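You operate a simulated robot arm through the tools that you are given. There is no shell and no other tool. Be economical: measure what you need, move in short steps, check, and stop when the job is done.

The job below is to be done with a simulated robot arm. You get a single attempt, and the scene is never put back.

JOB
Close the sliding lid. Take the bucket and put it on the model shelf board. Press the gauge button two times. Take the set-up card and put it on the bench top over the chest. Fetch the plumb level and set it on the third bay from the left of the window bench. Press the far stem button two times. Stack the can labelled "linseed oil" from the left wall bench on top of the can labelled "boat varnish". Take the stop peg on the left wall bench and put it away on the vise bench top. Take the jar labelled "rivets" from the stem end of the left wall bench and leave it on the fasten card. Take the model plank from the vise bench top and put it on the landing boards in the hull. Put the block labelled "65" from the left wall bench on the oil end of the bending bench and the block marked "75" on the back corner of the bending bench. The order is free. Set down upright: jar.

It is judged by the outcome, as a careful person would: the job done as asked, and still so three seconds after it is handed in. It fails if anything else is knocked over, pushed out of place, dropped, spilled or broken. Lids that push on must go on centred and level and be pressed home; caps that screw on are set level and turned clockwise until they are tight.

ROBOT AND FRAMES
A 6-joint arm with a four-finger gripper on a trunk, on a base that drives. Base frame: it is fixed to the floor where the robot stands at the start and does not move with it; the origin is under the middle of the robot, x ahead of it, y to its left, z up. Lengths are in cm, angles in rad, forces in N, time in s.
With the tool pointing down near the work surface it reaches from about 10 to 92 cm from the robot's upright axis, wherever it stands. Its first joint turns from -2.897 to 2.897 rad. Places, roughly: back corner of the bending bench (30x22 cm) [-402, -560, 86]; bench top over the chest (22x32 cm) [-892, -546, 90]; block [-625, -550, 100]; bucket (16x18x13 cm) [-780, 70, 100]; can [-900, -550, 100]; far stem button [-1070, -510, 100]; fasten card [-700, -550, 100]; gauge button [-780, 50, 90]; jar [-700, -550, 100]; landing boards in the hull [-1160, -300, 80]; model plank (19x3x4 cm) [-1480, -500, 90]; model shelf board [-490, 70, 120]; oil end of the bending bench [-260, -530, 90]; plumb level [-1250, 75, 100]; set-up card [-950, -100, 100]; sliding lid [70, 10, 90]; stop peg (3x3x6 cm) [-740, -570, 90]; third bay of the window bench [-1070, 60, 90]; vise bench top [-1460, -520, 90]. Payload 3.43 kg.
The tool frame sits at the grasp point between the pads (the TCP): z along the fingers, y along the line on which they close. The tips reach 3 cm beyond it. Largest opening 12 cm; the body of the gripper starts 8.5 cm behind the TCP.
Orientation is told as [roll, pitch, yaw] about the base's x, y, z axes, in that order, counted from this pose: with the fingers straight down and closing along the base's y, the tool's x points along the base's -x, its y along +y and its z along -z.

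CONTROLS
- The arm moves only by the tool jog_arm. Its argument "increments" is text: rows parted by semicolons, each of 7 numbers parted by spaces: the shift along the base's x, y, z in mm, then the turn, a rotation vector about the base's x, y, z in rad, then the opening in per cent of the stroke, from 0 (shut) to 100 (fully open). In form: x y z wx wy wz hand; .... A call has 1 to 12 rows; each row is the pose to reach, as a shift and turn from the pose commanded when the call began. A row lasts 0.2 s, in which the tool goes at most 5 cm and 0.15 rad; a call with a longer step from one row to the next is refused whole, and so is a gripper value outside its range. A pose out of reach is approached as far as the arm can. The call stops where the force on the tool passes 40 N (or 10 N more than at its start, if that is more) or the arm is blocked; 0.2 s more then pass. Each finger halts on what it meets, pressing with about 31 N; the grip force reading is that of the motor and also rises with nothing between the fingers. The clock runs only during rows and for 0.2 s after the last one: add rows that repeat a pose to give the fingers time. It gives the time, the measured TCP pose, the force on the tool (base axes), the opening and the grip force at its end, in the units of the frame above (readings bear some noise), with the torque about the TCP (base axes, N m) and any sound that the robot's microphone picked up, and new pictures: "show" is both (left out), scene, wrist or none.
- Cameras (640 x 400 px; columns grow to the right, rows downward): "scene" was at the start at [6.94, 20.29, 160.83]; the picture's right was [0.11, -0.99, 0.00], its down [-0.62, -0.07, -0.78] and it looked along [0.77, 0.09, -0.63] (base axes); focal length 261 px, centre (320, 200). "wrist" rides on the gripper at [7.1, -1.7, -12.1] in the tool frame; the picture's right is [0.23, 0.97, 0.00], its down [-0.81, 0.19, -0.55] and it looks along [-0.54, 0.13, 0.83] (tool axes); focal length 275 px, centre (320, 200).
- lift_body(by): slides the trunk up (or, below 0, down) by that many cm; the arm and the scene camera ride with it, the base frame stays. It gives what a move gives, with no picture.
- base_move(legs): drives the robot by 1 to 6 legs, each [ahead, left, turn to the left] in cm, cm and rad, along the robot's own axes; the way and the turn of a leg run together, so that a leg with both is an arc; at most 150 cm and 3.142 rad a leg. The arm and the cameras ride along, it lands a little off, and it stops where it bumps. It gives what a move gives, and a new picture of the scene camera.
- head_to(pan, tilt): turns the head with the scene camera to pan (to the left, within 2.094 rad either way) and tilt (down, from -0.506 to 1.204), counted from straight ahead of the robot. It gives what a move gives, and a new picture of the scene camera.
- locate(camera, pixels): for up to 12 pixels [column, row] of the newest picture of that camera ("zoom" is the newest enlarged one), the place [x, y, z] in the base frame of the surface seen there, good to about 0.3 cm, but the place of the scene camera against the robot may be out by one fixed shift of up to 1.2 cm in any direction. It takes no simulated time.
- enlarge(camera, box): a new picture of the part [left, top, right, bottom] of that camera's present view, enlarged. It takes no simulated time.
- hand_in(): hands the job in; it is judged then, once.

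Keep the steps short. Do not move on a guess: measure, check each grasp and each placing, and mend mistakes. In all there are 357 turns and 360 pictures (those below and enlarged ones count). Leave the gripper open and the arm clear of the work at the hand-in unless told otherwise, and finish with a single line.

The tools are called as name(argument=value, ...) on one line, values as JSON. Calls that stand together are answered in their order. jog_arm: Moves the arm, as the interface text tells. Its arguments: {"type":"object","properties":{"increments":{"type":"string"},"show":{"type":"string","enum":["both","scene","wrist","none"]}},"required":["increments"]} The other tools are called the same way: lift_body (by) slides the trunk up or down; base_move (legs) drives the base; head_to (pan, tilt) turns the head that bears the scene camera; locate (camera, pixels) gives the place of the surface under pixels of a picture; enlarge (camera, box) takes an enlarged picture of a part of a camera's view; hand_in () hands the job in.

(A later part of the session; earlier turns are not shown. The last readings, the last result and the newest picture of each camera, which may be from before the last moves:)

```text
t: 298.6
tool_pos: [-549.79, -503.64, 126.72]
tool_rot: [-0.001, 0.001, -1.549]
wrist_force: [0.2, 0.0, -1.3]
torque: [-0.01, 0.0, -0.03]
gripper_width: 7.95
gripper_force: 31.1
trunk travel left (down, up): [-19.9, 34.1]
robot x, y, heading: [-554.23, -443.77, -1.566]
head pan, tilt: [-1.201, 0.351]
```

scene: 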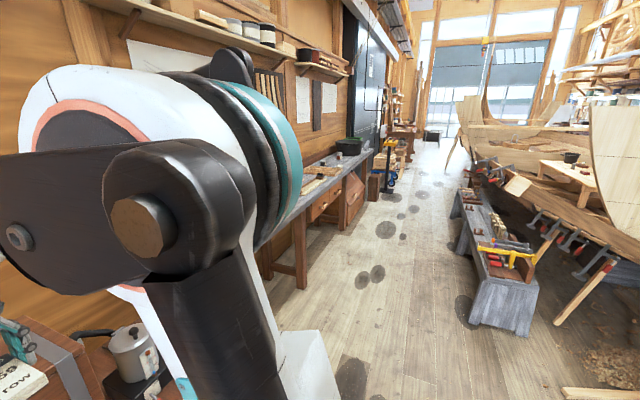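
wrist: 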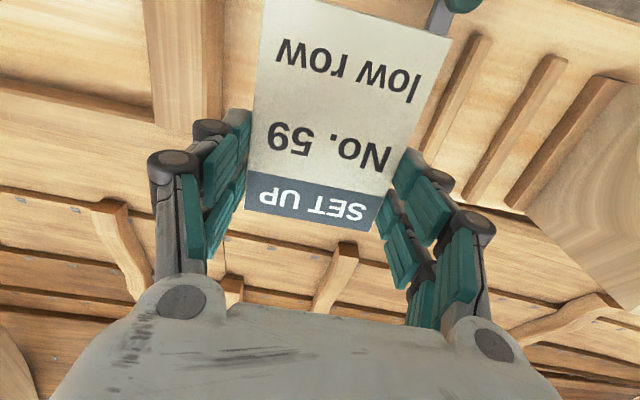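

base_move(legs=[[4, -140, -0.005], [0, -140, 0], [0, -50, 0]])

head_to(pan=0.1, tilt=0.6)

```text
t: 314.7
tool_pos: [-878.29, -513.83, 126.6]
tool_rot: [0.0, -0.001, -1.517]
wrist_force: [-0.3, -0.4, -0.7]
torque: [0.02, 0.0, 0.01]
gripper_width: 7.95
gripper_force: 30.9
trunk travel left (down, up): [-19.9, 34.1]
robot x, y, heading: [-884.5, -453.77, -1.529]
head pan, tilt: [-1.201, 0.351]
```

scene: 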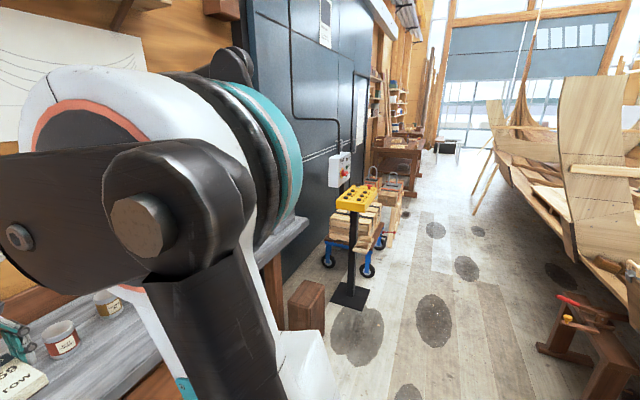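

```text
t: 316.2
tool_pos: [-878.27, -513.76, 126.71]
tool_rot: [0.0, 0.0, -1.516]
wrist_force: [-0.2, 0.6, -1.6]
torque: [-0.02, 0.03, -0.01]
gripper_width: 7.96
gripper_force: 31.0
trunk travel left (down, up): [-19.9, 34.1]
robot x, y, heading: [-884.56, -453.82, -1.53]
head pan, tilt: [0.099, 0.6]
```

scene: 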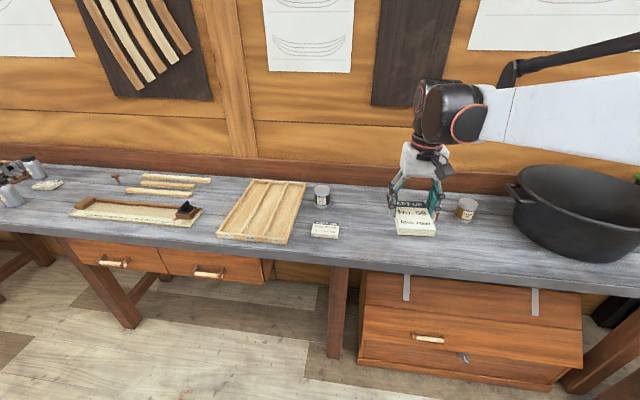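

The chest sits under the bench; measure the cans and the free top above it.

enlarge(camera="scene", box=[290, 170, 510, 300])

locate(camera="scene", pixels=[[321, 190], [321, 208], [466, 203], [465, 222], [325, 230], [360, 255], [360, 220], [470, 250], [420, 250], [540, 215], [360, 285], [450, 200]])

```text
2.91 times, centred on (400, 235) of scene
```

zoom: 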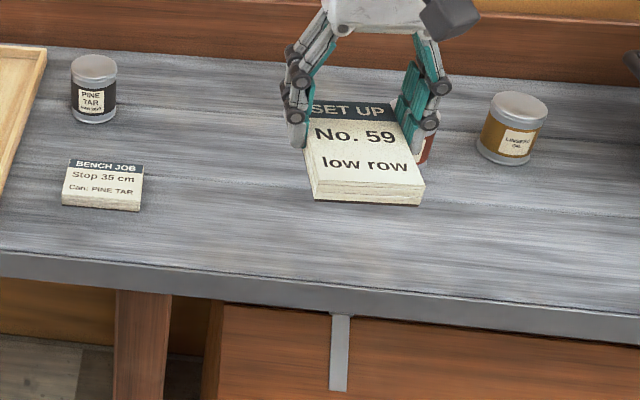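

```text
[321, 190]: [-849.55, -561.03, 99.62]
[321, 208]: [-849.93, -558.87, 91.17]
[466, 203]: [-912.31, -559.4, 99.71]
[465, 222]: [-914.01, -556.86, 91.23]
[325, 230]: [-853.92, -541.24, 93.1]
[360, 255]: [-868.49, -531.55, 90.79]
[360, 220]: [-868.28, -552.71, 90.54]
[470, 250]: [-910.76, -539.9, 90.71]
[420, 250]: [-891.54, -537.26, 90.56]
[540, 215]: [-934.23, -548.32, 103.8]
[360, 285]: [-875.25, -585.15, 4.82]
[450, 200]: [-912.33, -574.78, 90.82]
```

A red can hides behind the hand. Look with the wrist camera.

jog_arm(increments="-30 -15 0 0 0 -0.05 40; -70 -30 0 0 0 -0.055 40")

```text
t: 316.8
tool_pos: [-885.5, -516.5, 126.85]
tool_rot: [-0.001, 0.0, -1.571]
wrist_force: [-0.5, 0.1, -1.5]
torque: [-0.01, -0.01, 0.01]
gripper_width: 7.97
gripper_force: 30.8
trunk travel left (down, up): [-19.9, 34.1]
robot x, y, heading: [-884.19, -453.91, -1.531]
head pan, tilt: [0.099, 0.6]
```

scene: 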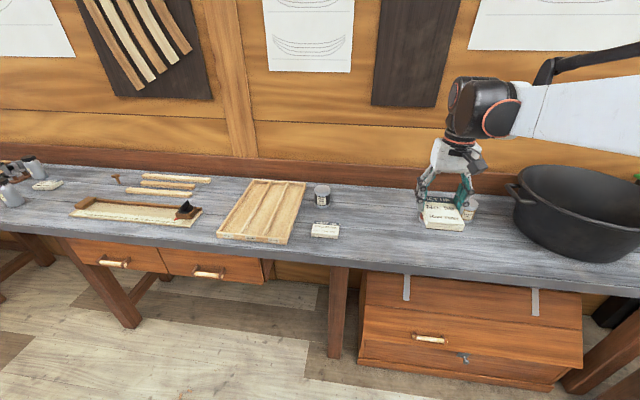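
wrist: 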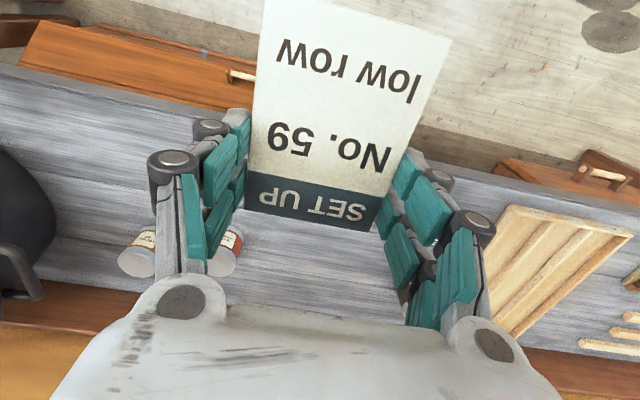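

locate(camera="wrist", pixels=[[225, 262], [235, 240], [135, 260], [145, 235], [300, 270], [180, 190], [100, 240], [500, 140]])

enlarge(camera="wrist", box=[100, 200, 260, 300])

```text
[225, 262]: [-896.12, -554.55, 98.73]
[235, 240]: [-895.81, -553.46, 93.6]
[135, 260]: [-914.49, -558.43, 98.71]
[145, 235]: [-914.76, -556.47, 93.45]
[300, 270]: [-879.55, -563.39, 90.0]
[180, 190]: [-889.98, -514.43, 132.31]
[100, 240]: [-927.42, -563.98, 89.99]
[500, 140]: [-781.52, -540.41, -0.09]
```

```text
4.00 times, centred on (180, 250) of wrist
```

zoom: 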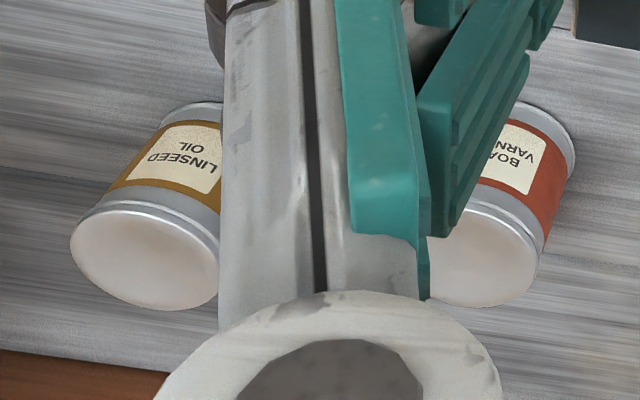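

Boat varnish can at (−896,−557), linseed at (−914.5,−560). Put the card at about (−890,−540), clear of both.

jog_arm(increments="-9 -40 0 0 0 0 40; -18 -80 -10 0 0 0 40; -27 -120 -30 0 0 0 40; -36 -160 -55 0 0 0 40; -45 -200 -80 0 0 0 40; -45 -235 -115 0 0 0 40; -45 -255 -155 0 0 0 40; -45 -255 -200 0 0 0 40; -45 -255 -245 0 0 0 40; -45 -255 -285 0 0 0 40; -45 -255 -315 0 0 0 40")

```text
t: 319.2
tool_pos: [-889.76, -542.06, 95.07]
tool_rot: [0.0, 0.0, -1.57]
wrist_force: [-0.1, 0.2, -1.0]
torque: [-0.06, 0.03, -0.02]
gripper_width: 7.97
gripper_force: 31.0
trunk travel left (down, up): [-19.9, 34.1]
robot x, y, heading: [-884.44, -453.33, -1.536]
head pan, tilt: [0.099, 0.6]
```

scene: 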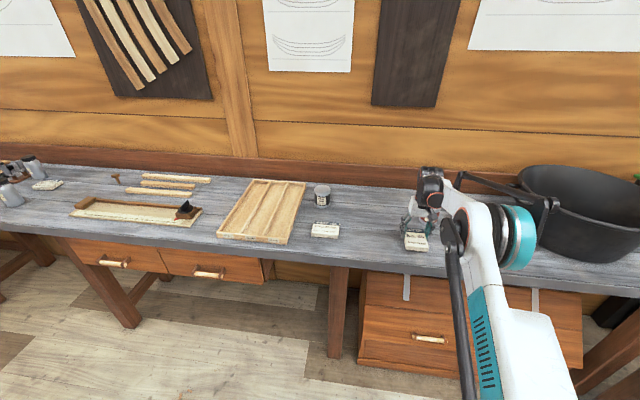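
wrist: 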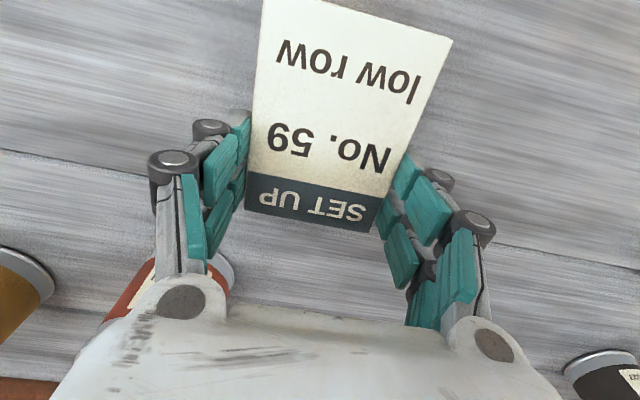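

jog_arm(increments="0 0 -6 0 0 0 40; 0 0 -10 0 0 0 40; 0 0 -13 0 0 0 40; 0 0 -15 0 0 0 40; 0 0 -15 0 0 0 60; 0 0 -15 0 0 0 76; 0 0 -15 0 0 0 76; 0 0 20 0 0 0 76; 0 0 60 0 0 0 76; 0 0 110 0 0 0 76; 0 15 155 0 0 0 76; 0 30 200 0 0 0 76")

```text
t: 321.8
tool_pos: [-890.07, -539.0, 115.01]
tool_rot: [0.0, 0.0, -1.571]
wrist_force: [0.2, 0.4, -0.1]
torque: [-0.02, -0.02, -0.02]
gripper_width: 9.14
gripper_force: 0.3
trunk travel left (down, up): [-19.9, 34.1]
robot x, y, heading: [-884.56, -453.87, -1.532]
head pan, tilt: [0.099, 0.6]
```

scene: 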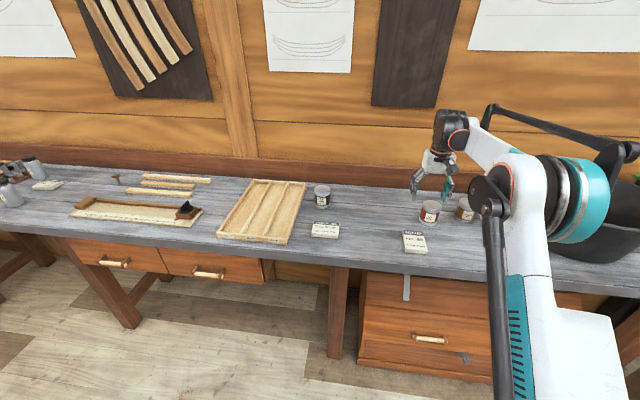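
wrist: 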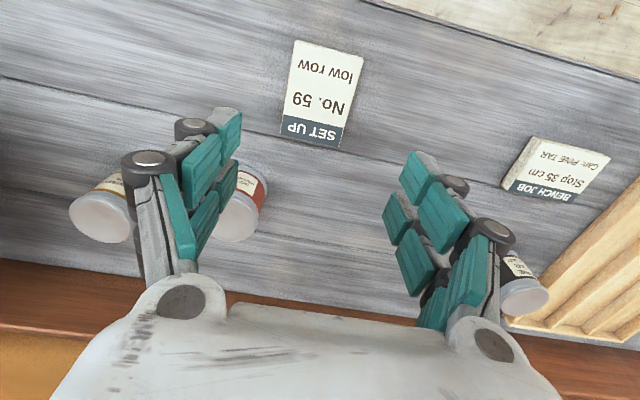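

Card placed flat. Now measure both cans from here.

enlarge(camera="wrist", box=[50, 150, 290, 270])

locate(camera="wrist", pixels=[[100, 222], [72, 210], [130, 225], [100, 240], [240, 222], [222, 235], [255, 225], [262, 200], [255, 176], [235, 240], [115, 180], [300, 40]])

```text
2.67 times, centred on (170, 210) of wrist
```

zoom: 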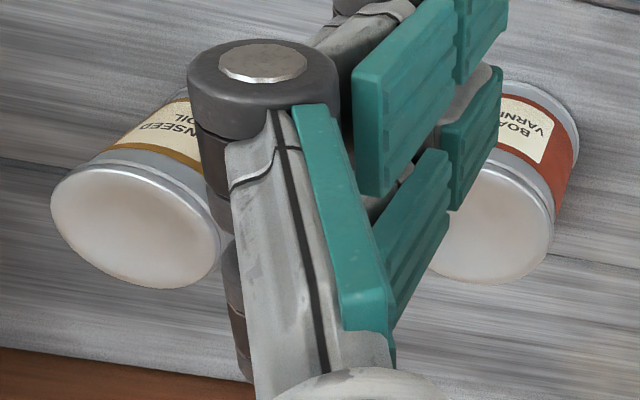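

```text
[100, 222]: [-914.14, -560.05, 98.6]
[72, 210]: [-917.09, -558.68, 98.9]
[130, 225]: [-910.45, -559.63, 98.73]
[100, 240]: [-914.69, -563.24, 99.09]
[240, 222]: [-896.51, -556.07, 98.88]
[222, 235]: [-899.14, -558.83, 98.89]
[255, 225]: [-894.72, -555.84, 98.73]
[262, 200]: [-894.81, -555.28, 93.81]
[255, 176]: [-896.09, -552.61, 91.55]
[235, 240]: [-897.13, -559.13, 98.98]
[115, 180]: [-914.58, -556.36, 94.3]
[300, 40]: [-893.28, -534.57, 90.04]
```

Move over toward the linseed can to see it between the fingers.

jog_arm(increments="-48 0 0 0 0 0 85; -96 0 0 0 0 0 95; -144 0 0 0 0 0 95; -192 0 0 0 0 0 95; -239 -20 0 0 0 0 95; -239 -50 0 0 0 0 95")

enlarge(camera="wrist", box=[200, 60, 520, 260])

```text
refused: row 5 steps farther than a row can; nothing moved
```

```text
2.00 times, centred on (360, 160) of wrist
```

zoom: 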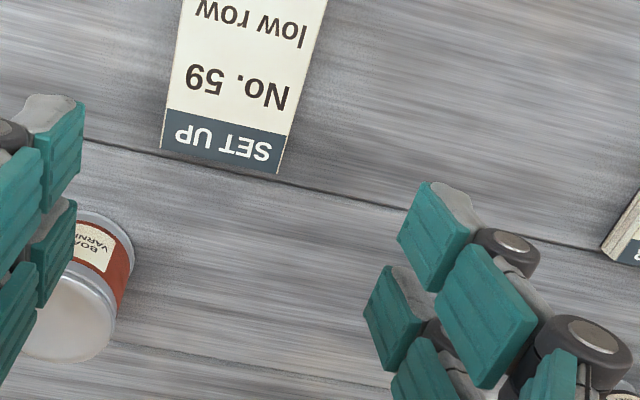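

jog_arm(increments="-48 0 0 0 0 0 85; -96 0 0 0 0 0 95; -144 0 0 0 0 0 95; -192 0 0 0 0 0 95; -239 0 0 0 0 0 95; -239 -40 0 0 0 0 95")

enlarge(camera="wrist", box=[200, 60, 520, 260])

```text
t: 323.2
tool_pos: [-913.41, -539.51, 114.52]
tool_rot: [0.001, 0.0, -1.57]
wrist_force: [0.4, 0.4, -0.4]
torque: [0.05, 0.0, 0.01]
gripper_width: 11.39
gripper_force: 0.1
out of reach, approached as far as the arm can: row 6
trunk travel left (down, up): [-19.9, 34.1]
robot x, y, heading: [-884.65, -453.77, -1.533]
head pan, tilt: [0.099, 0.6]
```

scene: 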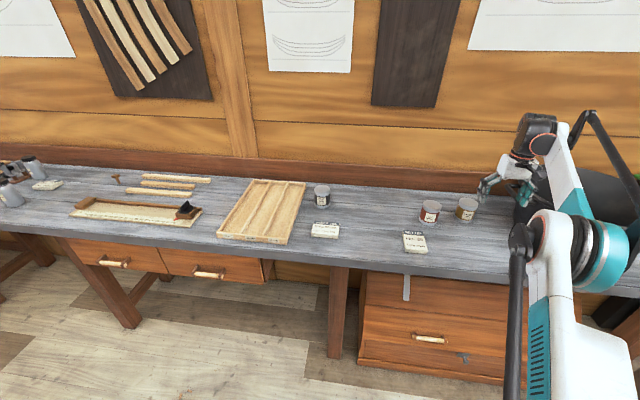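
wrist: 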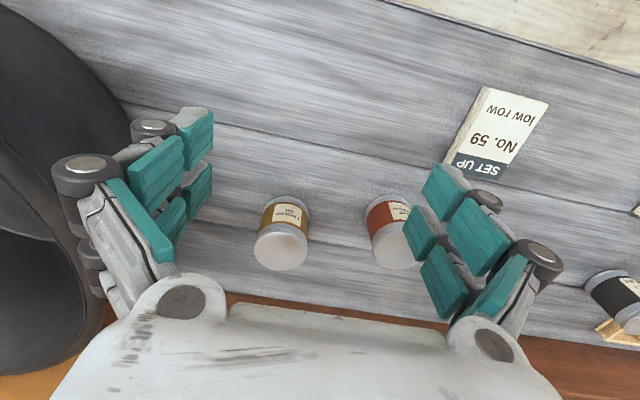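

```text
2.00 times, centred on (360, 160) of wrist
```

zoom: 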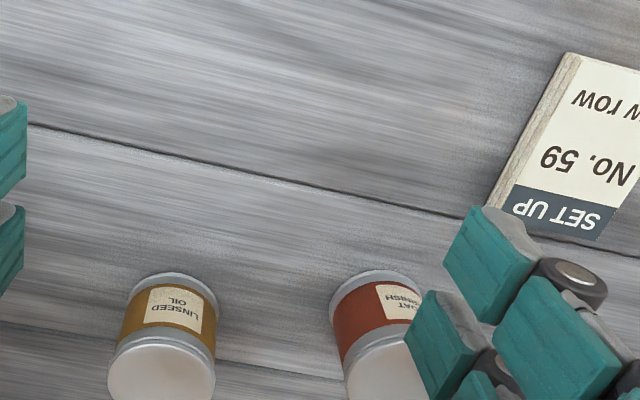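

locate(camera="wrist", pixels=[[281, 250], [256, 245], [307, 243], [282, 268], [283, 226], [390, 245], [371, 240], [413, 265], [395, 268], [385, 225], [130, 115], [90, 290]])

```text
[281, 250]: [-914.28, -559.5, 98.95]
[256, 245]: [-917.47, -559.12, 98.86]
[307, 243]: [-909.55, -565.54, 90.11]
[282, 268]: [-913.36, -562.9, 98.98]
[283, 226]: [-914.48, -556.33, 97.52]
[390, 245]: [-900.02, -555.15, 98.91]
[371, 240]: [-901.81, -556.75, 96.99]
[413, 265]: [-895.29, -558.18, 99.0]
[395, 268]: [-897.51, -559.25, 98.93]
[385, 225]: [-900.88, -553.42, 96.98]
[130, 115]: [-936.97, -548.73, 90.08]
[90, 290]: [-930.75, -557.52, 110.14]
```

Raise the hand, and drive closer (16 ahead, 18 right).

jog_arm(increments="30 35 30 0 0 0 90; 60 70 60 0 0 0 75; 90 100 90 0 0 0 75; 120 130 110 0 0 0 75", show="none")

base_move(legs=[[15, -20, -0.04]])

```text
refused: row 1 steps farther than a row can; nothing moved
```

```text
t: 325.0
tool_pos: [-936.86, -553.66, 114.42]
tool_rot: [0.0, 0.002, -1.611]
wrist_force: [-0.6, -0.5, 0.3]
torque: [0.03, -0.02, 0.0]
gripper_width: 11.41
gripper_force: 0.1
trunk travel left (down, up): [-19.9, 34.1]
robot x, y, heading: [-904.78, -469.28, -1.574]
head pan, tilt: [0.099, 0.6]
```

scene: 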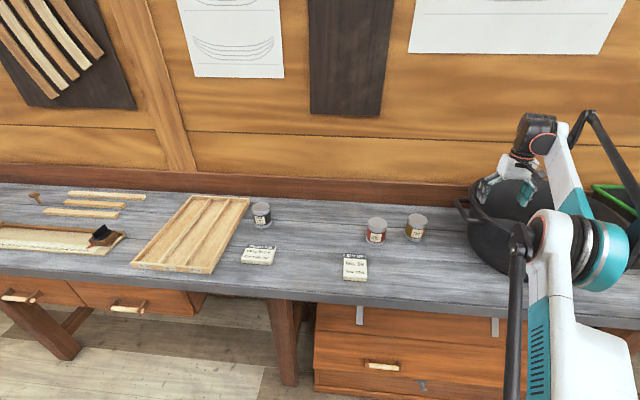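

The arm stayed above the pot rim (no force). Raise it and move back over the linseed can.

jog_arm(increments="0 0 45 0 0 0 95; 0 0 90 0 0 0 95; 45 0 100 0 0 0 90; 90 0 100 0 0 0 85; 135 0 100 0 0 0 80; 180 0 100 0 0 0 75; 225 0 100 0 0 0.04 75; 228 0 60 0 0 0.04 75; 228 0 20 0 0 0.04 75")

enlarge(camera="wrist", box=[200, 60, 520, 260])

```text
t: 327.0
tool_pos: [-913.9, -553.5, 116.35]
tool_rot: [0.002, 0.0, -1.571]
wrist_force: [-0.2, -0.1, 0.3]
torque: [0.0, -0.04, -0.04]
gripper_width: 9.02
gripper_force: 0.0
out of reach, approached as far as the arm can: row 1, 2, 3
trunk travel left (down, up): [-19.9, 34.1]
robot x, y, heading: [-903.99, -469.26, -1.57]
head pan, tilt: [0.099, 0.6]
```

scene: 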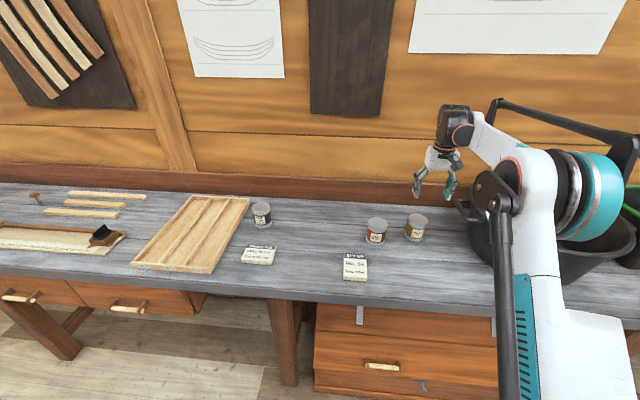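
wrist: 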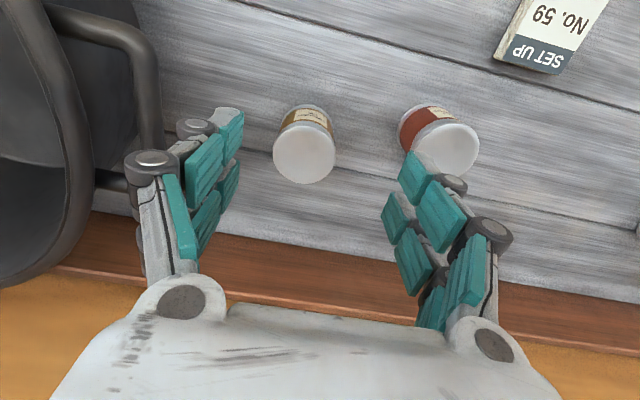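

```text
2.00 times, centred on (360, 160) of wrist
```

zoom: 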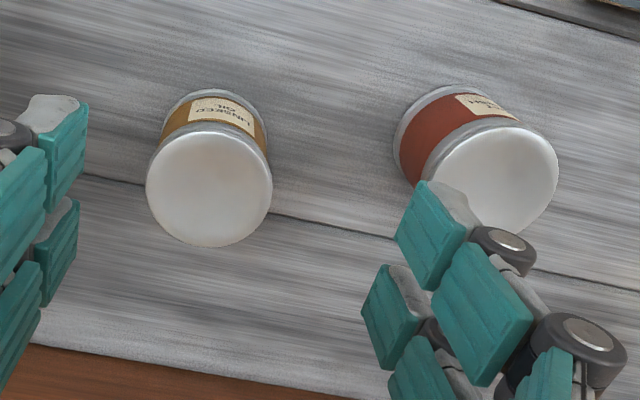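

locate(camera="zoom", pixels=[[209, 190], [149, 185], [271, 190], [209, 135], [209, 244], [495, 165], [430, 160], [556, 170], [495, 125], [520, 222]])

locate(camera="wrist", pixels=[[155, 110], [150, 160], [70, 170], [120, 40], [125, 185]])

```text
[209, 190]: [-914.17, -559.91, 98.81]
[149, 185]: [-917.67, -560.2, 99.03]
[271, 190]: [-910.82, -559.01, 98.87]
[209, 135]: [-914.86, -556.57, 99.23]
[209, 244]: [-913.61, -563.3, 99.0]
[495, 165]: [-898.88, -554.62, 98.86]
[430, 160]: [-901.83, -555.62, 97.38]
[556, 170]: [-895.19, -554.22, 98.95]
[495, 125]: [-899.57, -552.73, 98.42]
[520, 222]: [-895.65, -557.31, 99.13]
```

```text
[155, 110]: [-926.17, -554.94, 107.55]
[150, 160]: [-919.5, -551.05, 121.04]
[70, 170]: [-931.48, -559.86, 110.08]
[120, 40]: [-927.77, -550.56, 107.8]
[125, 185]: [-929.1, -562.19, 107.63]
```

Linseed centre (−914.2, −559.9). Descend around it and grip.

jog_arm(increments="-3 -40 0 0 0 0 75; -3 -63 0 0 0 0 75; -3 -63 -45 0 0 0 75; -3 -63 -90 0 0 0 75; -3 -63 -135 0 0 0 75; -3 -63 -175 0 0 0 75; -3 -63 -204 0 0 0 75; -3 -63 -204 0 0 0 45; -3 -63 -204 0 0 0 40; -3 -63 -204 0 0 0 40", show="wrist")

```text
t: 329.2
tool_pos: [-914.3, -560.2, 95.88]
tool_rot: [-0.001, -0.001, -1.569]
wrist_force: [-0.2, 0.1, -0.9]
torque: [-0.02, 0.0, 0.02]
gripper_width: 7.11
gripper_force: 30.3
out of reach, approached as far as the arm can: row 2
trunk travel left (down, up): [-19.9, 34.1]
robot x, y, heading: [-904.36, -468.65, -1.569]
head pan, tilt: [0.099, 0.6]
```

wrist: 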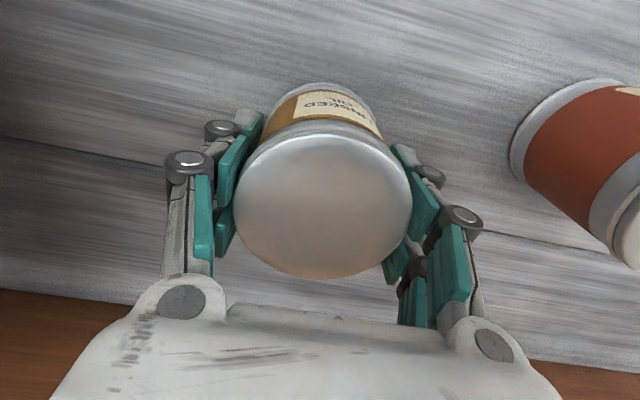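

Lift it and look at the varnish can.

jog_arm(increments="0 0 15 0 0 0 40; 0 10 45 0 0 0 40; 0 30 90 0 0 0 40; 0 50 130 0 0 0 40; 0 60 160 0 0 0 40")

enlarge(camera="wrist", box=[320, 40, 640, 240])

enlarge(camera="scene", box=[340, 190, 468, 270])

```text
t: 330.4
tool_pos: [-914.57, -554.02, 111.83]
tool_rot: [0.0, -0.001, -1.571]
wrist_force: [0.5, -0.4, -4.3]
torque: [-0.01, -0.01, -0.01]
gripper_width: 7.09
gripper_force: 30.8
trunk travel left (down, up): [-19.9, 34.1]
robot x, y, heading: [-904.68, -469.0, -1.572]
head pan, tilt: [0.099, 0.6]
```

scene: 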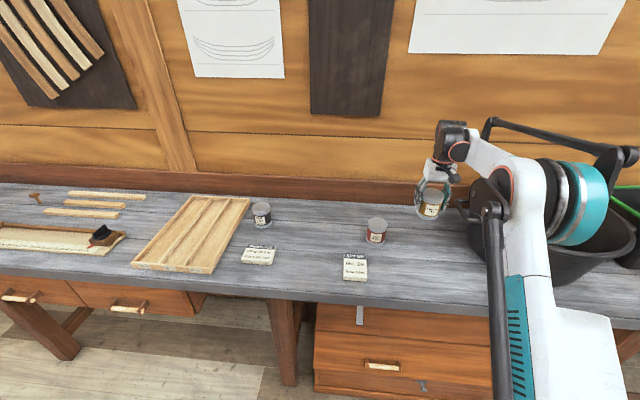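
wrist: 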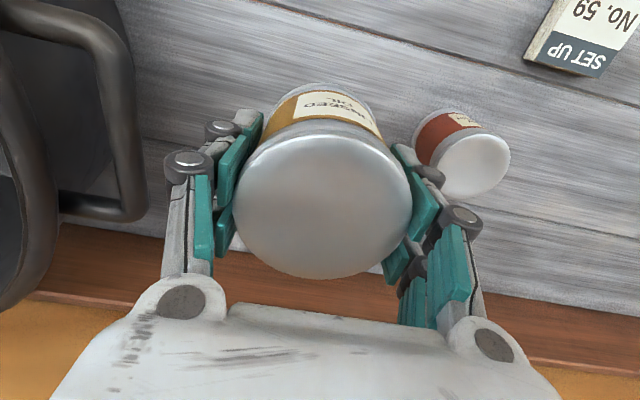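

```text
2.00 times, centred on (480, 140) of wrist
```

zoom: 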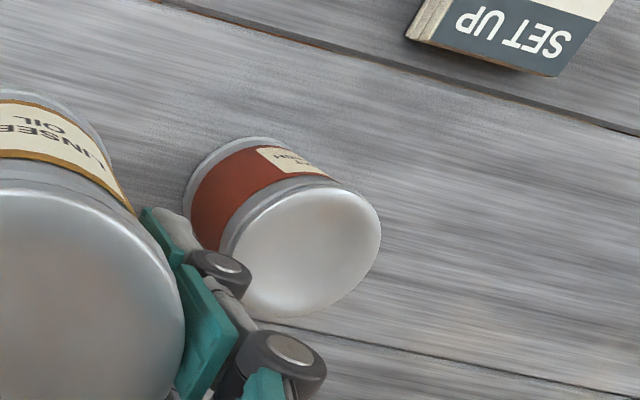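

```text
5.00 times, centred on (404, 230) of scene
```

zoom: 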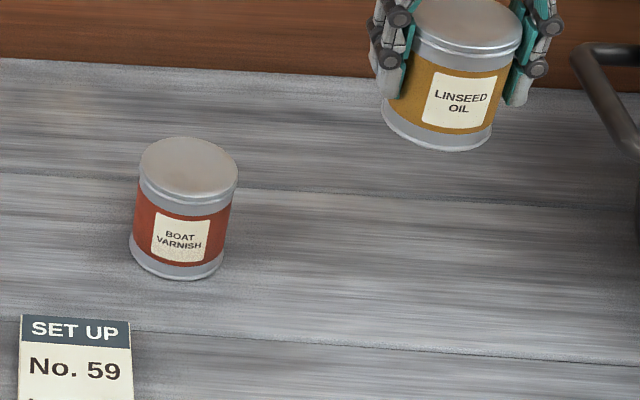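

locate(camera="wrist", pixels=[[471, 165], [435, 163], [508, 158], [480, 137], [464, 194], [453, 143], [500, 180], [496, 140]])

locate(camera="zoom", pixels=[[188, 168], [145, 165], [233, 170], [190, 142], [187, 193], [465, 25], [420, 30], [518, 32], [465, 50]])

```text
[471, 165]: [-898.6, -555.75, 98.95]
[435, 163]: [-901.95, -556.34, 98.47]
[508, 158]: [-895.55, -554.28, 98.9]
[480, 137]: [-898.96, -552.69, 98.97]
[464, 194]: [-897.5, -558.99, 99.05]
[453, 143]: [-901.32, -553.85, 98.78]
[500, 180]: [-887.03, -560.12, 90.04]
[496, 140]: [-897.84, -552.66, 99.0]
```

```text
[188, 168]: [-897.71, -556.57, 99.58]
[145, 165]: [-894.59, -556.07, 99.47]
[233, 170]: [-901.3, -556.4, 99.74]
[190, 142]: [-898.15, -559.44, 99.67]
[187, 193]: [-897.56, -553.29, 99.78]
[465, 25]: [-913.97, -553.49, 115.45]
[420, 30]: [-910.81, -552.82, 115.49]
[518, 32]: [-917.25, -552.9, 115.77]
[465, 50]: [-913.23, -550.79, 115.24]
```

Varnish lid centre (−898.5, −555.8), top 99.0. Shift +16.1, −1.9 cm, and lower.

jog_arm(increments="45 -5 0 0 0 0 40; 90 -10 0 0 0 0 40; 135 -15 0 0 0 0 40; 161 -19 0 0 0 0 40; 161 -19 -30 0 0 0 40; 161 -19 -50 0 0 0 40")

enlarge(camera="scene", box=[320, 190, 448, 270])

```text
t: 331.8
tool_pos: [-898.12, -555.86, 106.96]
tool_rot: [0.0, -0.001, -1.571]
wrist_force: [-0.2, 0.4, -3.5]
torque: [-0.03, 0.02, 0.04]
gripper_width: 7.09
gripper_force: 31.0
trunk travel left (down, up): [-19.9, 34.1]
robot x, y, heading: [-904.44, -469.31, -1.572]
head pan, tilt: [0.099, 0.6]
```

scene: 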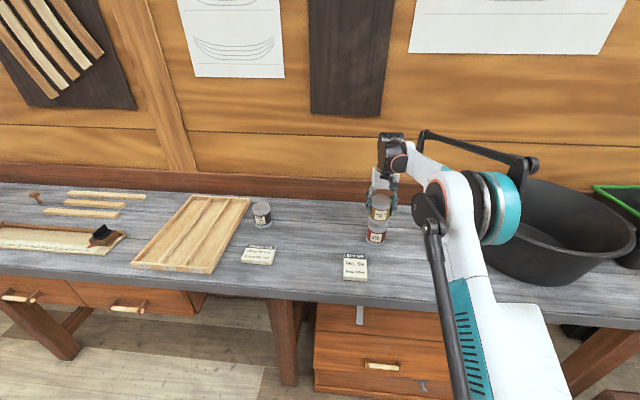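
wrist: 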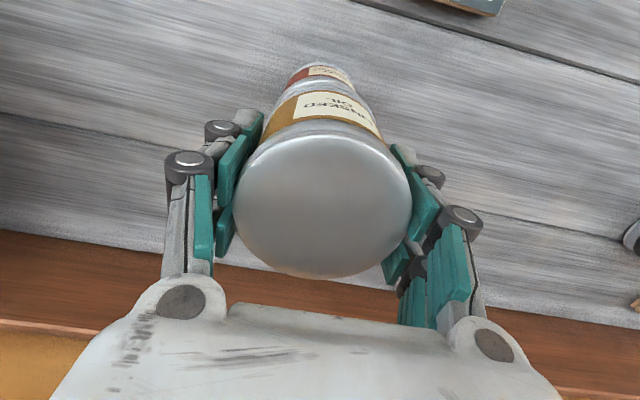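

```text
5.00 times, centred on (384, 230) of scene
```

zoom: 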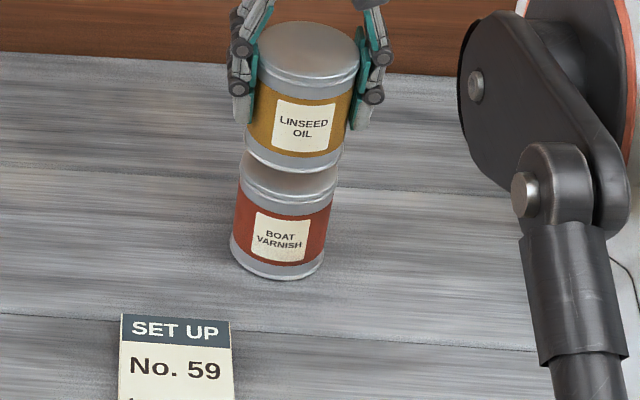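

Alignment looks good. Lower gently to contact.

jog_arm(increments="-2 0 -8 0 0 0 40; -2 0 -14 0 0 0 40; -2 0 -17 0 0 0 40; -2 0 -19 0 0 0 40; -2 0 -21 0 0 0 40")

enlarge(camera="scene", box=[320, 190, 448, 270])

```text
t: 333.0
tool_pos: [-898.4, -555.96, 104.67]
tool_rot: [0.0, 0.0, -1.571]
wrist_force: [1.0, -0.1, -4.0]
torque: [-0.04, -0.02, 0.05]
gripper_width: 7.1
gripper_force: 30.9
trunk travel left (down, up): [-19.9, 34.1]
robot x, y, heading: [-905.19, -469.46, -1.571]
head pan, tilt: [0.099, 0.6]
```

scene: 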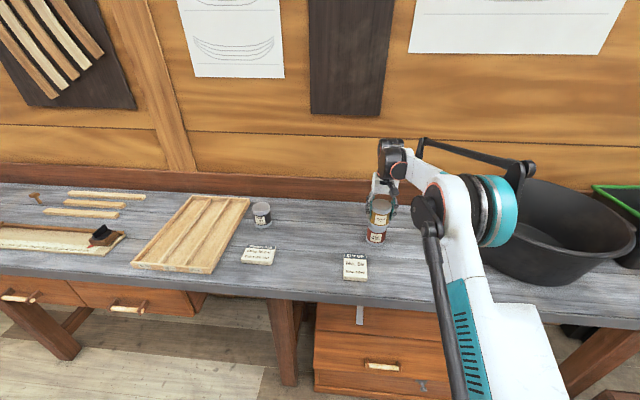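
wrist: 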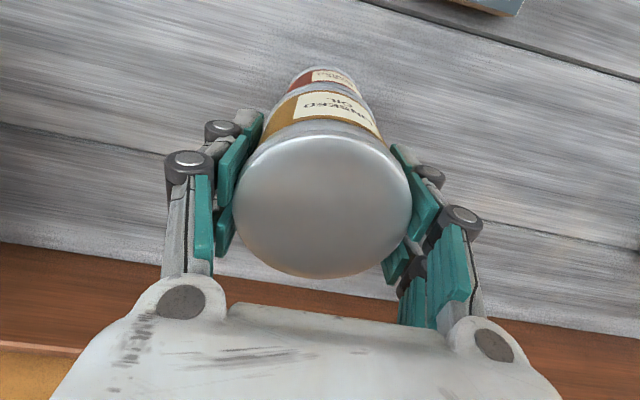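

```text
5.00 times, centred on (384, 230) of scene
```

zoom: 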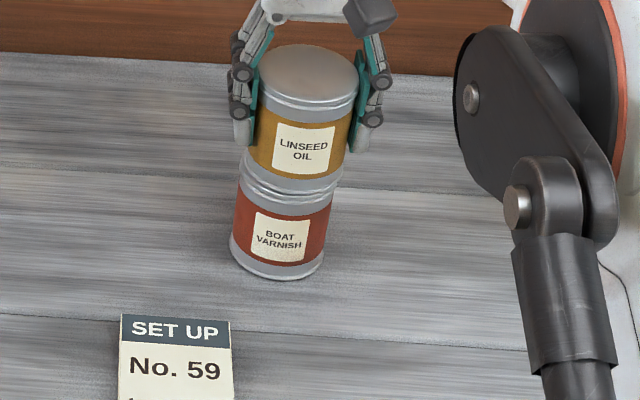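

Nearly touching; nudge +2 mm in x and lower to contact.

jog_arm(increments="2 0 0 0 0 0 40; 2 0 -2 0 0 0 40; 2 0 -4 0 0 0 40; 2 0 -5 0 0 0 40; 2 0 -6 0 0 0 40", show="none")

```text
t: 334.2
tool_pos: [-898.28, -555.61, 104.54]
tool_rot: [0.0, -0.001, -1.571]
wrist_force: [2.7, -0.6, 20.9]
torque: [0.09, -0.06, 0.01]
gripper_width: 7.07
gripper_force: 30.5
trunk travel left (down, up): [-19.9, 34.1]
robot x, y, heading: [-904.93, -468.98, -1.576]
head pan, tilt: [0.099, 0.6]
```

Contact (21 N). Relax 1–2 mm, open slowly, and rise.

jog_arm(increments="0 0 2 0 0 0 50; 0 0 2 0 0 0 60; 0 0 2 0 0 0 68; 0 0 2 0 0 0 76; 0 0 2 0 0 0 78; 0 0 30 0 0 0 78; 0 0 70 0 0 0 78; 0 10 110 0 0 0 78; 0 40 130 0 0 0 78")

enlarge(camera="scene", box=[320, 190, 448, 270])

```text
t: 336.2
tool_pos: [-898.22, -551.75, 117.29]
tool_rot: [0.002, 0.0, -1.571]
wrist_force: [0.7, -0.3, 0.9]
torque: [-0.02, 0.01, -0.02]
gripper_width: 9.37
gripper_force: 0.0
trunk travel left (down, up): [-19.9, 34.1]
robot x, y, heading: [-904.54, -468.94, -1.569]
head pan, tilt: [0.099, 0.6]
```

scene: 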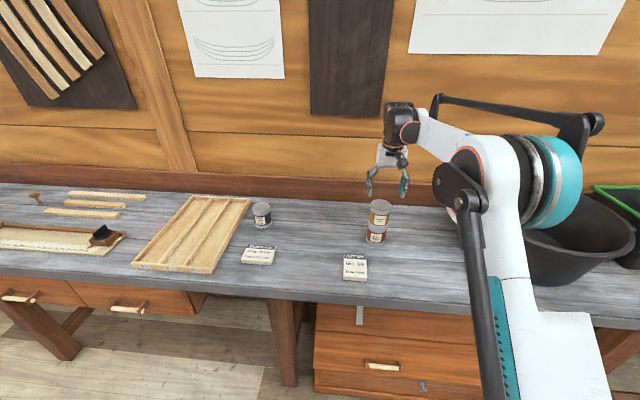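
wrist: 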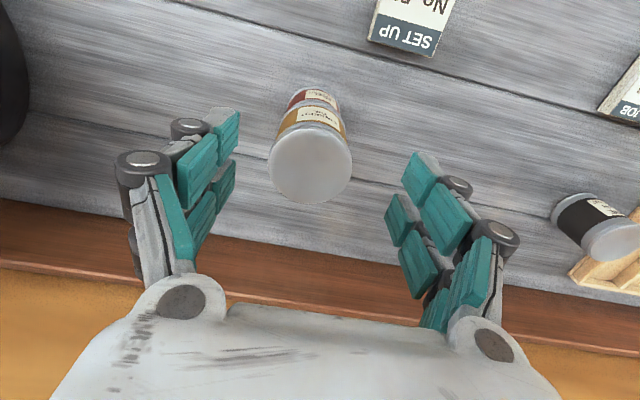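

```text
5.00 times, centred on (384, 230) of scene
```

zoom: 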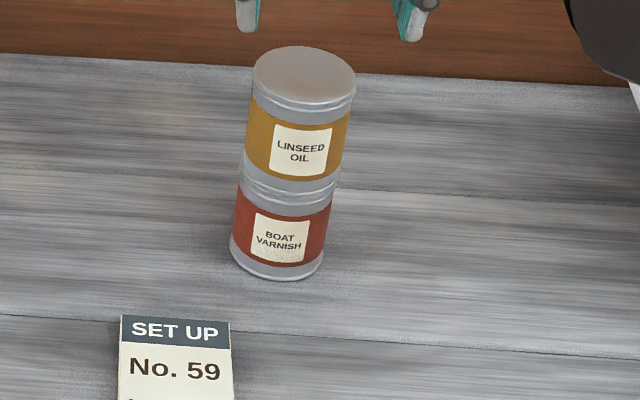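

Stacked neatly. Retract and look right for the far stem button.

jog_arm(increments="0 45 15 0 0 0 50; 0 90 20 0 0 0 30; 0 135 20 0 0 0 10; 0 180 20 0 0 0 0; 0 225 20 0 0 0 0", show="none")

head_to(pan=-1.2, tilt=0.4)

```text
t: 337.4
tool_pos: [-898.68, -529.1, 119.49]
tool_rot: [0.002, 0.001, -1.571]
wrist_force: [-0.4, 0.1, -0.5]
torque: [0.02, 0.0, 0.0]
gripper_width: 0.0
gripper_force: 31.0
trunk travel left (down, up): [-19.9, 34.1]
robot x, y, heading: [-904.61, -468.86, -1.568]
head pan, tilt: [0.099, 0.6]
```

```text
t: 338.9
tool_pos: [-898.61, -529.32, 119.29]
tool_rot: [0.0, 0.0, -1.569]
wrist_force: [0.4, -0.5, 0.5]
torque: [0.01, 0.01, 0.03]
gripper_width: 0.01
gripper_force: 30.6
trunk travel left (down, up): [-19.9, 34.1]
robot x, y, heading: [-904.4, -469.07, -1.577]
head pan, tilt: [-1.201, 0.4]
```

scene: 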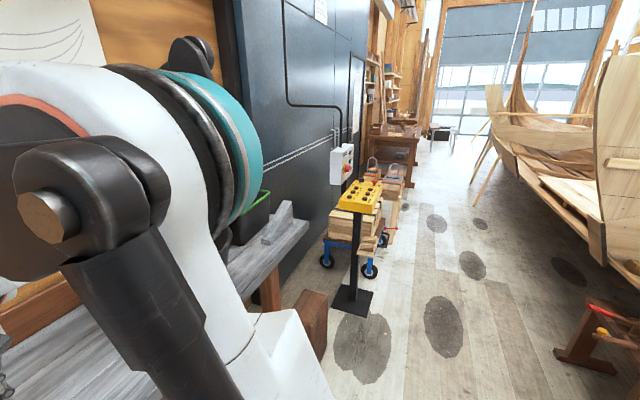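

enlarge(camera="scene", box=[300, 130, 428, 230])

locate(camera="scene", pixels=[[360, 195], [380, 185], [342, 210], [343, 165], [352, 300], [325, 330], [300, 230], [335, 150]])

```text
4.00 times, centred on (364, 180) of scene
```

zoom: 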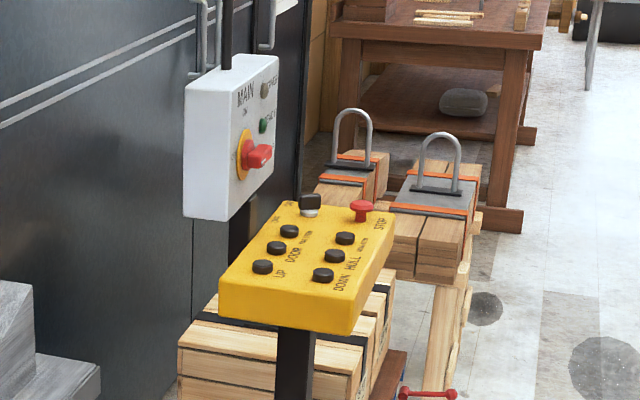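

```text
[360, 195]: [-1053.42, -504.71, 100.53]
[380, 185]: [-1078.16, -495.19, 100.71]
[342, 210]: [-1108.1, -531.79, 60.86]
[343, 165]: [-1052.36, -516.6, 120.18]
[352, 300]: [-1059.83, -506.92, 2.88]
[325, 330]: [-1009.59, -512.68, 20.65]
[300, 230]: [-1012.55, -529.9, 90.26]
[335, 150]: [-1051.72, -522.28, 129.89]
```

A yellow control panel. Drive in front of it to read its labels.

base_move(legs=[[-22, 0, 0], [0, -145, 0]])

head_to(pan=-0.25, tilt=0.75)

```text
t: 347.6
tool_pos: [-1047.33, -505.98, 119.33]
tool_rot: [-0.002, 0.0, -1.58]
wrist_force: [-0.7, 0.0, 0.6]
torque: [0.02, 0.01, 0.02]
gripper_width: 0.0
gripper_force: 30.9
trunk travel left (down, up): [-19.9, 34.1]
robot x, y, heading: [-1052.72, -446.16, -1.581]
head pan, tilt: [-1.201, 0.4]
```

scene: 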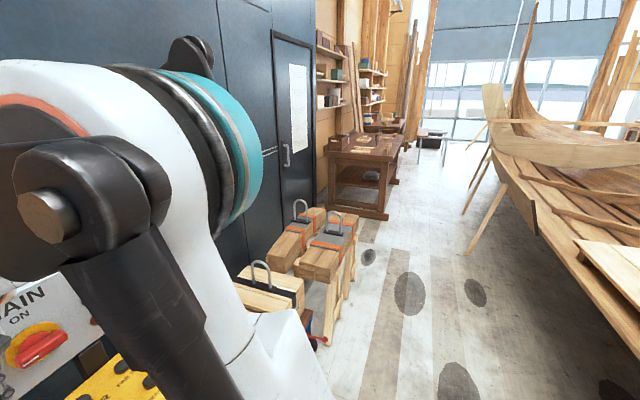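

```text
t: 348.8
tool_pos: [-1047.32, -505.93, 119.36]
tool_rot: [0.001, -0.001, -1.578]
wrist_force: [0.6, 1.3, 0.0]
torque: [0.01, -0.01, 0.0]
gripper_width: 0.02
gripper_force: 31.2
trunk travel left (down, up): [-19.9, 34.1]
robot x, y, heading: [-1052.69, -445.52, -1.579]
head pan, tilt: [-0.25, 0.75]
```

scene: 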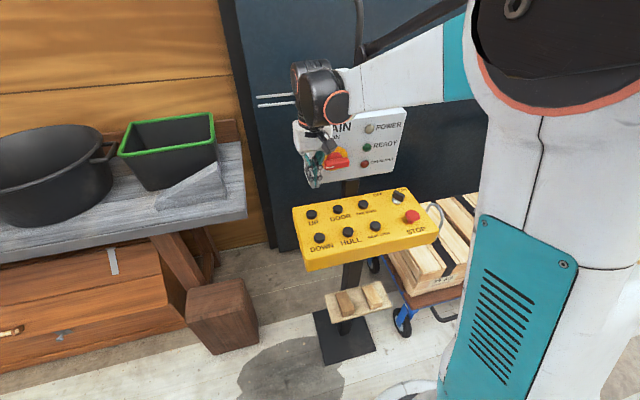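

enlarge(camera="scene", box=[285, 180, 445, 275])

jog_arm(increments="0 40 10 0 0 0 0; 0 80 20 0 0 0 0; 0 110 20 0 0 0 0", show="wrist")

```text
4.00 times, centred on (365, 228) of scene
```

zoom: 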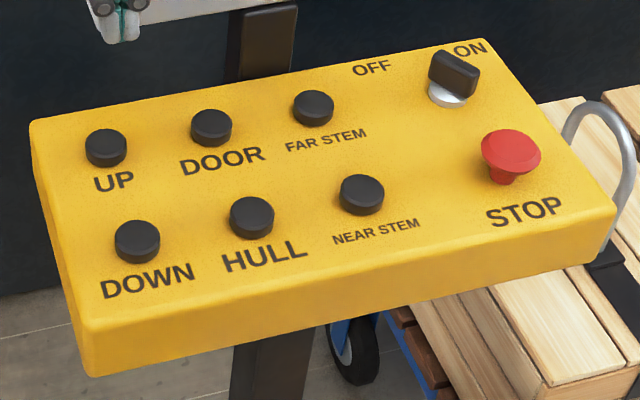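

```text
t: 349.6
tool_pos: [-1047.39, -494.84, 121.28]
tool_rot: [0.0, 0.0, -1.578]
wrist_force: [-0.4, -0.1, 0.3]
torque: [0.03, 0.0, 0.01]
gripper_width: 0.0
gripper_force: 30.6
trunk travel left (down, up): [-19.9, 34.1]
robot x, y, heading: [-1053.0, -445.68, -1.578]
head pan, tilt: [-0.25, 0.75]
```

wrist: 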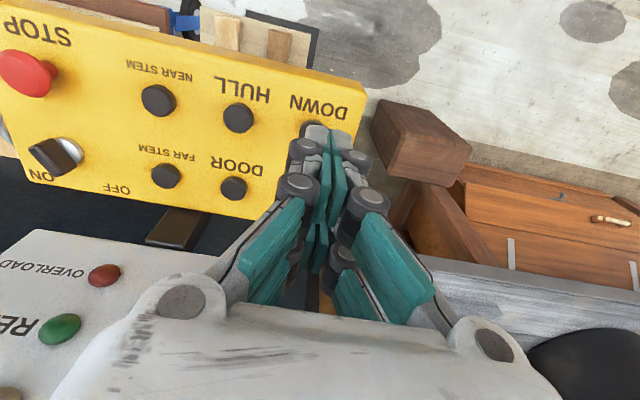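

FAR STEM button is at wrist (166,175). Measure it and neighbours.

locate(camera="wrist", pixels=[[166, 174], [158, 170], [190, 160], [200, 185], [234, 187], [158, 100], [165, 195], [130, 235], [60, 270], [60, 155]])

```text
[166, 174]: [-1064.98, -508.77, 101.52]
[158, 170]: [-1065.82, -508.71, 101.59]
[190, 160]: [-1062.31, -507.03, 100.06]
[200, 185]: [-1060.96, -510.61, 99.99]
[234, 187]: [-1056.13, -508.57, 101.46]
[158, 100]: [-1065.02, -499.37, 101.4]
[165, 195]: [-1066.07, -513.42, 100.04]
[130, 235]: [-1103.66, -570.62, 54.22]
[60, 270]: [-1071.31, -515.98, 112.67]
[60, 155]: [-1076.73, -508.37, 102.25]
```

Button top at (−1065.0, −508.8, 101.5). I'll tilt the hand back 0.35 rad to stay clear of the MAIN panel behind, and approach.

jog_arm(increments="-45 10 0 -0.12 0 0 0; -90 20 0 -0.24 0 0 0; -135 20 0 -0.35 0 0 0; -176 0 0 -0.35 0 0 0; -176 -40 -20 -0.35 0 0 0; -176 -80 -50 -0.35 0 0 0; -176 -115 -85 -0.35 0 0 0; -176 -130 -120 -0.35 0 0 0; -176 -130 -140 -0.35 0 0 0")

```text
t: 351.6
tool_pos: [-1064.84, -508.0, 107.16]
tool_rot: [0.004, -0.35, -1.582]
wrist_force: [-0.7, -0.6, -0.5]
torque: [-0.04, -0.02, -0.02]
gripper_width: 0.0
gripper_force: 31.1
trunk travel left (down, up): [-19.9, 34.1]
robot x, y, heading: [-1052.79, -445.48, -1.58]
head pan, tilt: [-0.25, 0.75]
```

scene: 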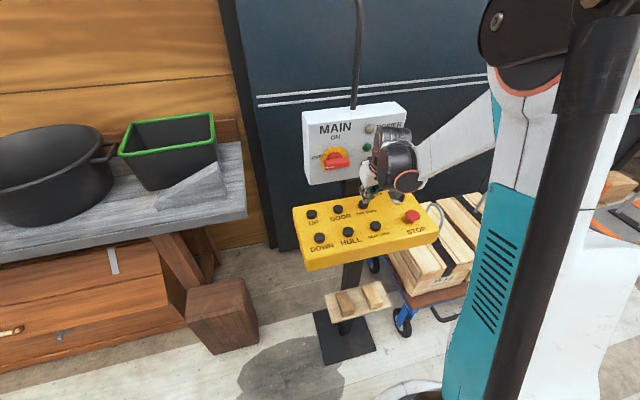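
wrist: 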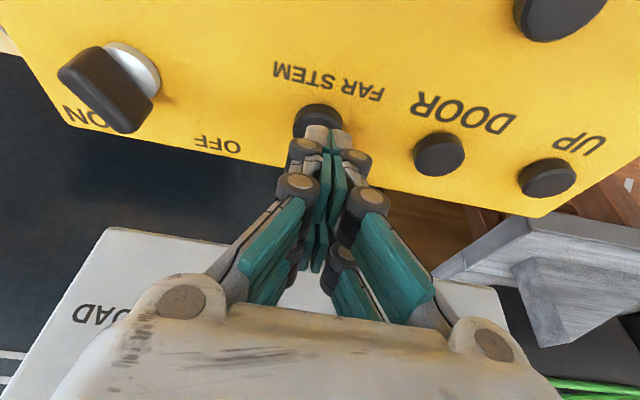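

Tip is over the button. Press down.

jog_arm(increments="0 0 -15 0 0 0 0; 0 0 -23 0 0 0 0; 0 0 -27 0 0 0 0; 0 0 -30 0 0 0 0; 0 0 -32 0 0 0 0; 0 0 -32 0 0 0 0", show="wrist")

```text
t: 353.0
tool_pos: [-1064.95, -507.95, 103.99]
tool_rot: [0.003, -0.35, -1.58]
wrist_force: [1.8, 0.0, 0.8]
torque: [-0.02, 0.03, 0.01]
gripper_width: 0.01
gripper_force: 30.8
trunk travel left (down, up): [-19.9, 34.1]
robot x, y, heading: [-1052.67, -446.02, -1.579]
head pan, tilt: [-0.25, 0.75]
```

wrist: 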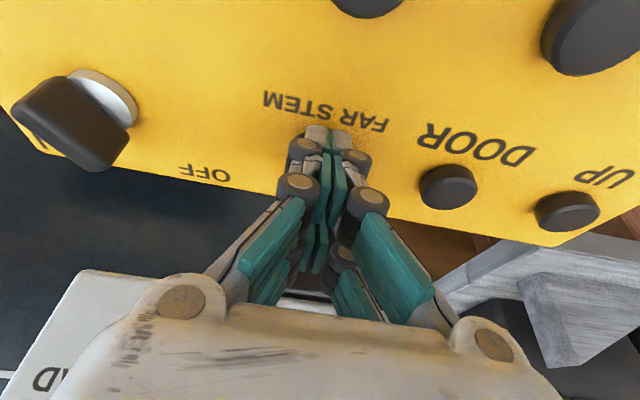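

jog_arm(increments="0 0 -2 0 0 0 0; 0 0 -4 0 0 0 0; 0 0 -5 0 0 0 0; 0 0 -6 0 0 0 0; 0 0 -6 0 0 0 0", show="none")

```text
t: 354.2
tool_pos: [-1064.84, -507.92, 103.59]
tool_rot: [0.004, -0.35, -1.58]
wrist_force: [3.6, 0.1, 17.7]
torque: [0.0, -0.04, 0.01]
gripper_width: 0.59
gripper_force: 33.2
trunk travel left (down, up): [-19.9, 34.1]
robot x, y, heading: [-1052.73, -445.73, -1.578]
head pan, tilt: [-0.25, 0.75]
heard: click
```

One click. Lift 1.5 cm and press again.

jog_arm(increments="0 0 8 0 0 0 0; 0 0 15 0 0 0 0; 0 0 15 0 0 0 0; 0 0 6 0 0 0 0; 0 0 3 0 0 0 0; 0 0 1 0 0 0 0; 0 0 0 0 0 0 0; 0 0 0 0 0 0 0", show="none")

```text
t: 356.0
tool_pos: [-1065.1, -507.84, 103.65]
tool_rot: [0.005, -0.352, -1.583]
wrist_force: [-1.1, -0.4, 7.7]
torque: [-0.02, 0.04, -0.02]
gripper_width: 0.59
gripper_force: 33.5
trunk travel left (down, up): [-19.9, 34.1]
robot x, y, heading: [-1052.99, -445.53, -1.578]
head pan, tilt: [-0.25, 0.75]
heard: click
```

Second click. Rise, back off, and straighten the hand.

jog_arm(increments="0 0 30 0 0 0 0; 0 20 70 0 0 0 0; 0 60 100 0.12 0 0 0; 0 100 120 0.24 0 0 0; 0 130 140 0.35 0 0 0; 40 150 150 0.35 0 0 20")

```text
t: 357.4
tool_pos: [-1061.03, -493.3, 119.1]
tool_rot: [0.0, 0.001, -1.579]
wrist_force: [-0.2, -0.6, -0.2]
torque: [-0.02, -0.03, -0.01]
gripper_width: 2.42
gripper_force: 0.2
trunk travel left (down, up): [-19.9, 34.1]
robot x, y, heading: [-1052.4, -445.97, -1.583]
head pan, tilt: [-0.25, 0.75]
```

scene: 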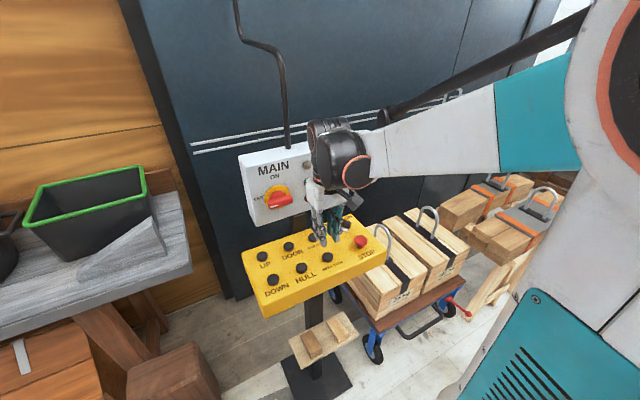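
wrist: 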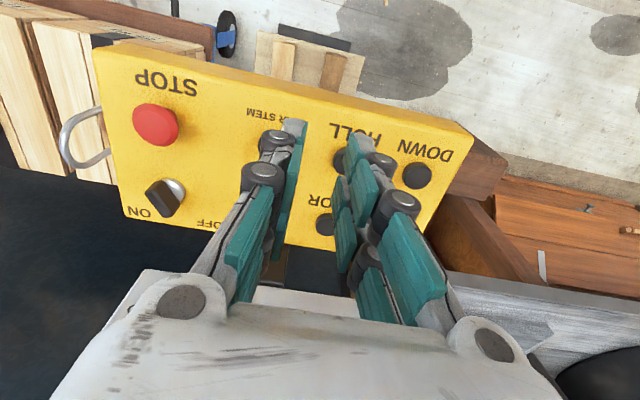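

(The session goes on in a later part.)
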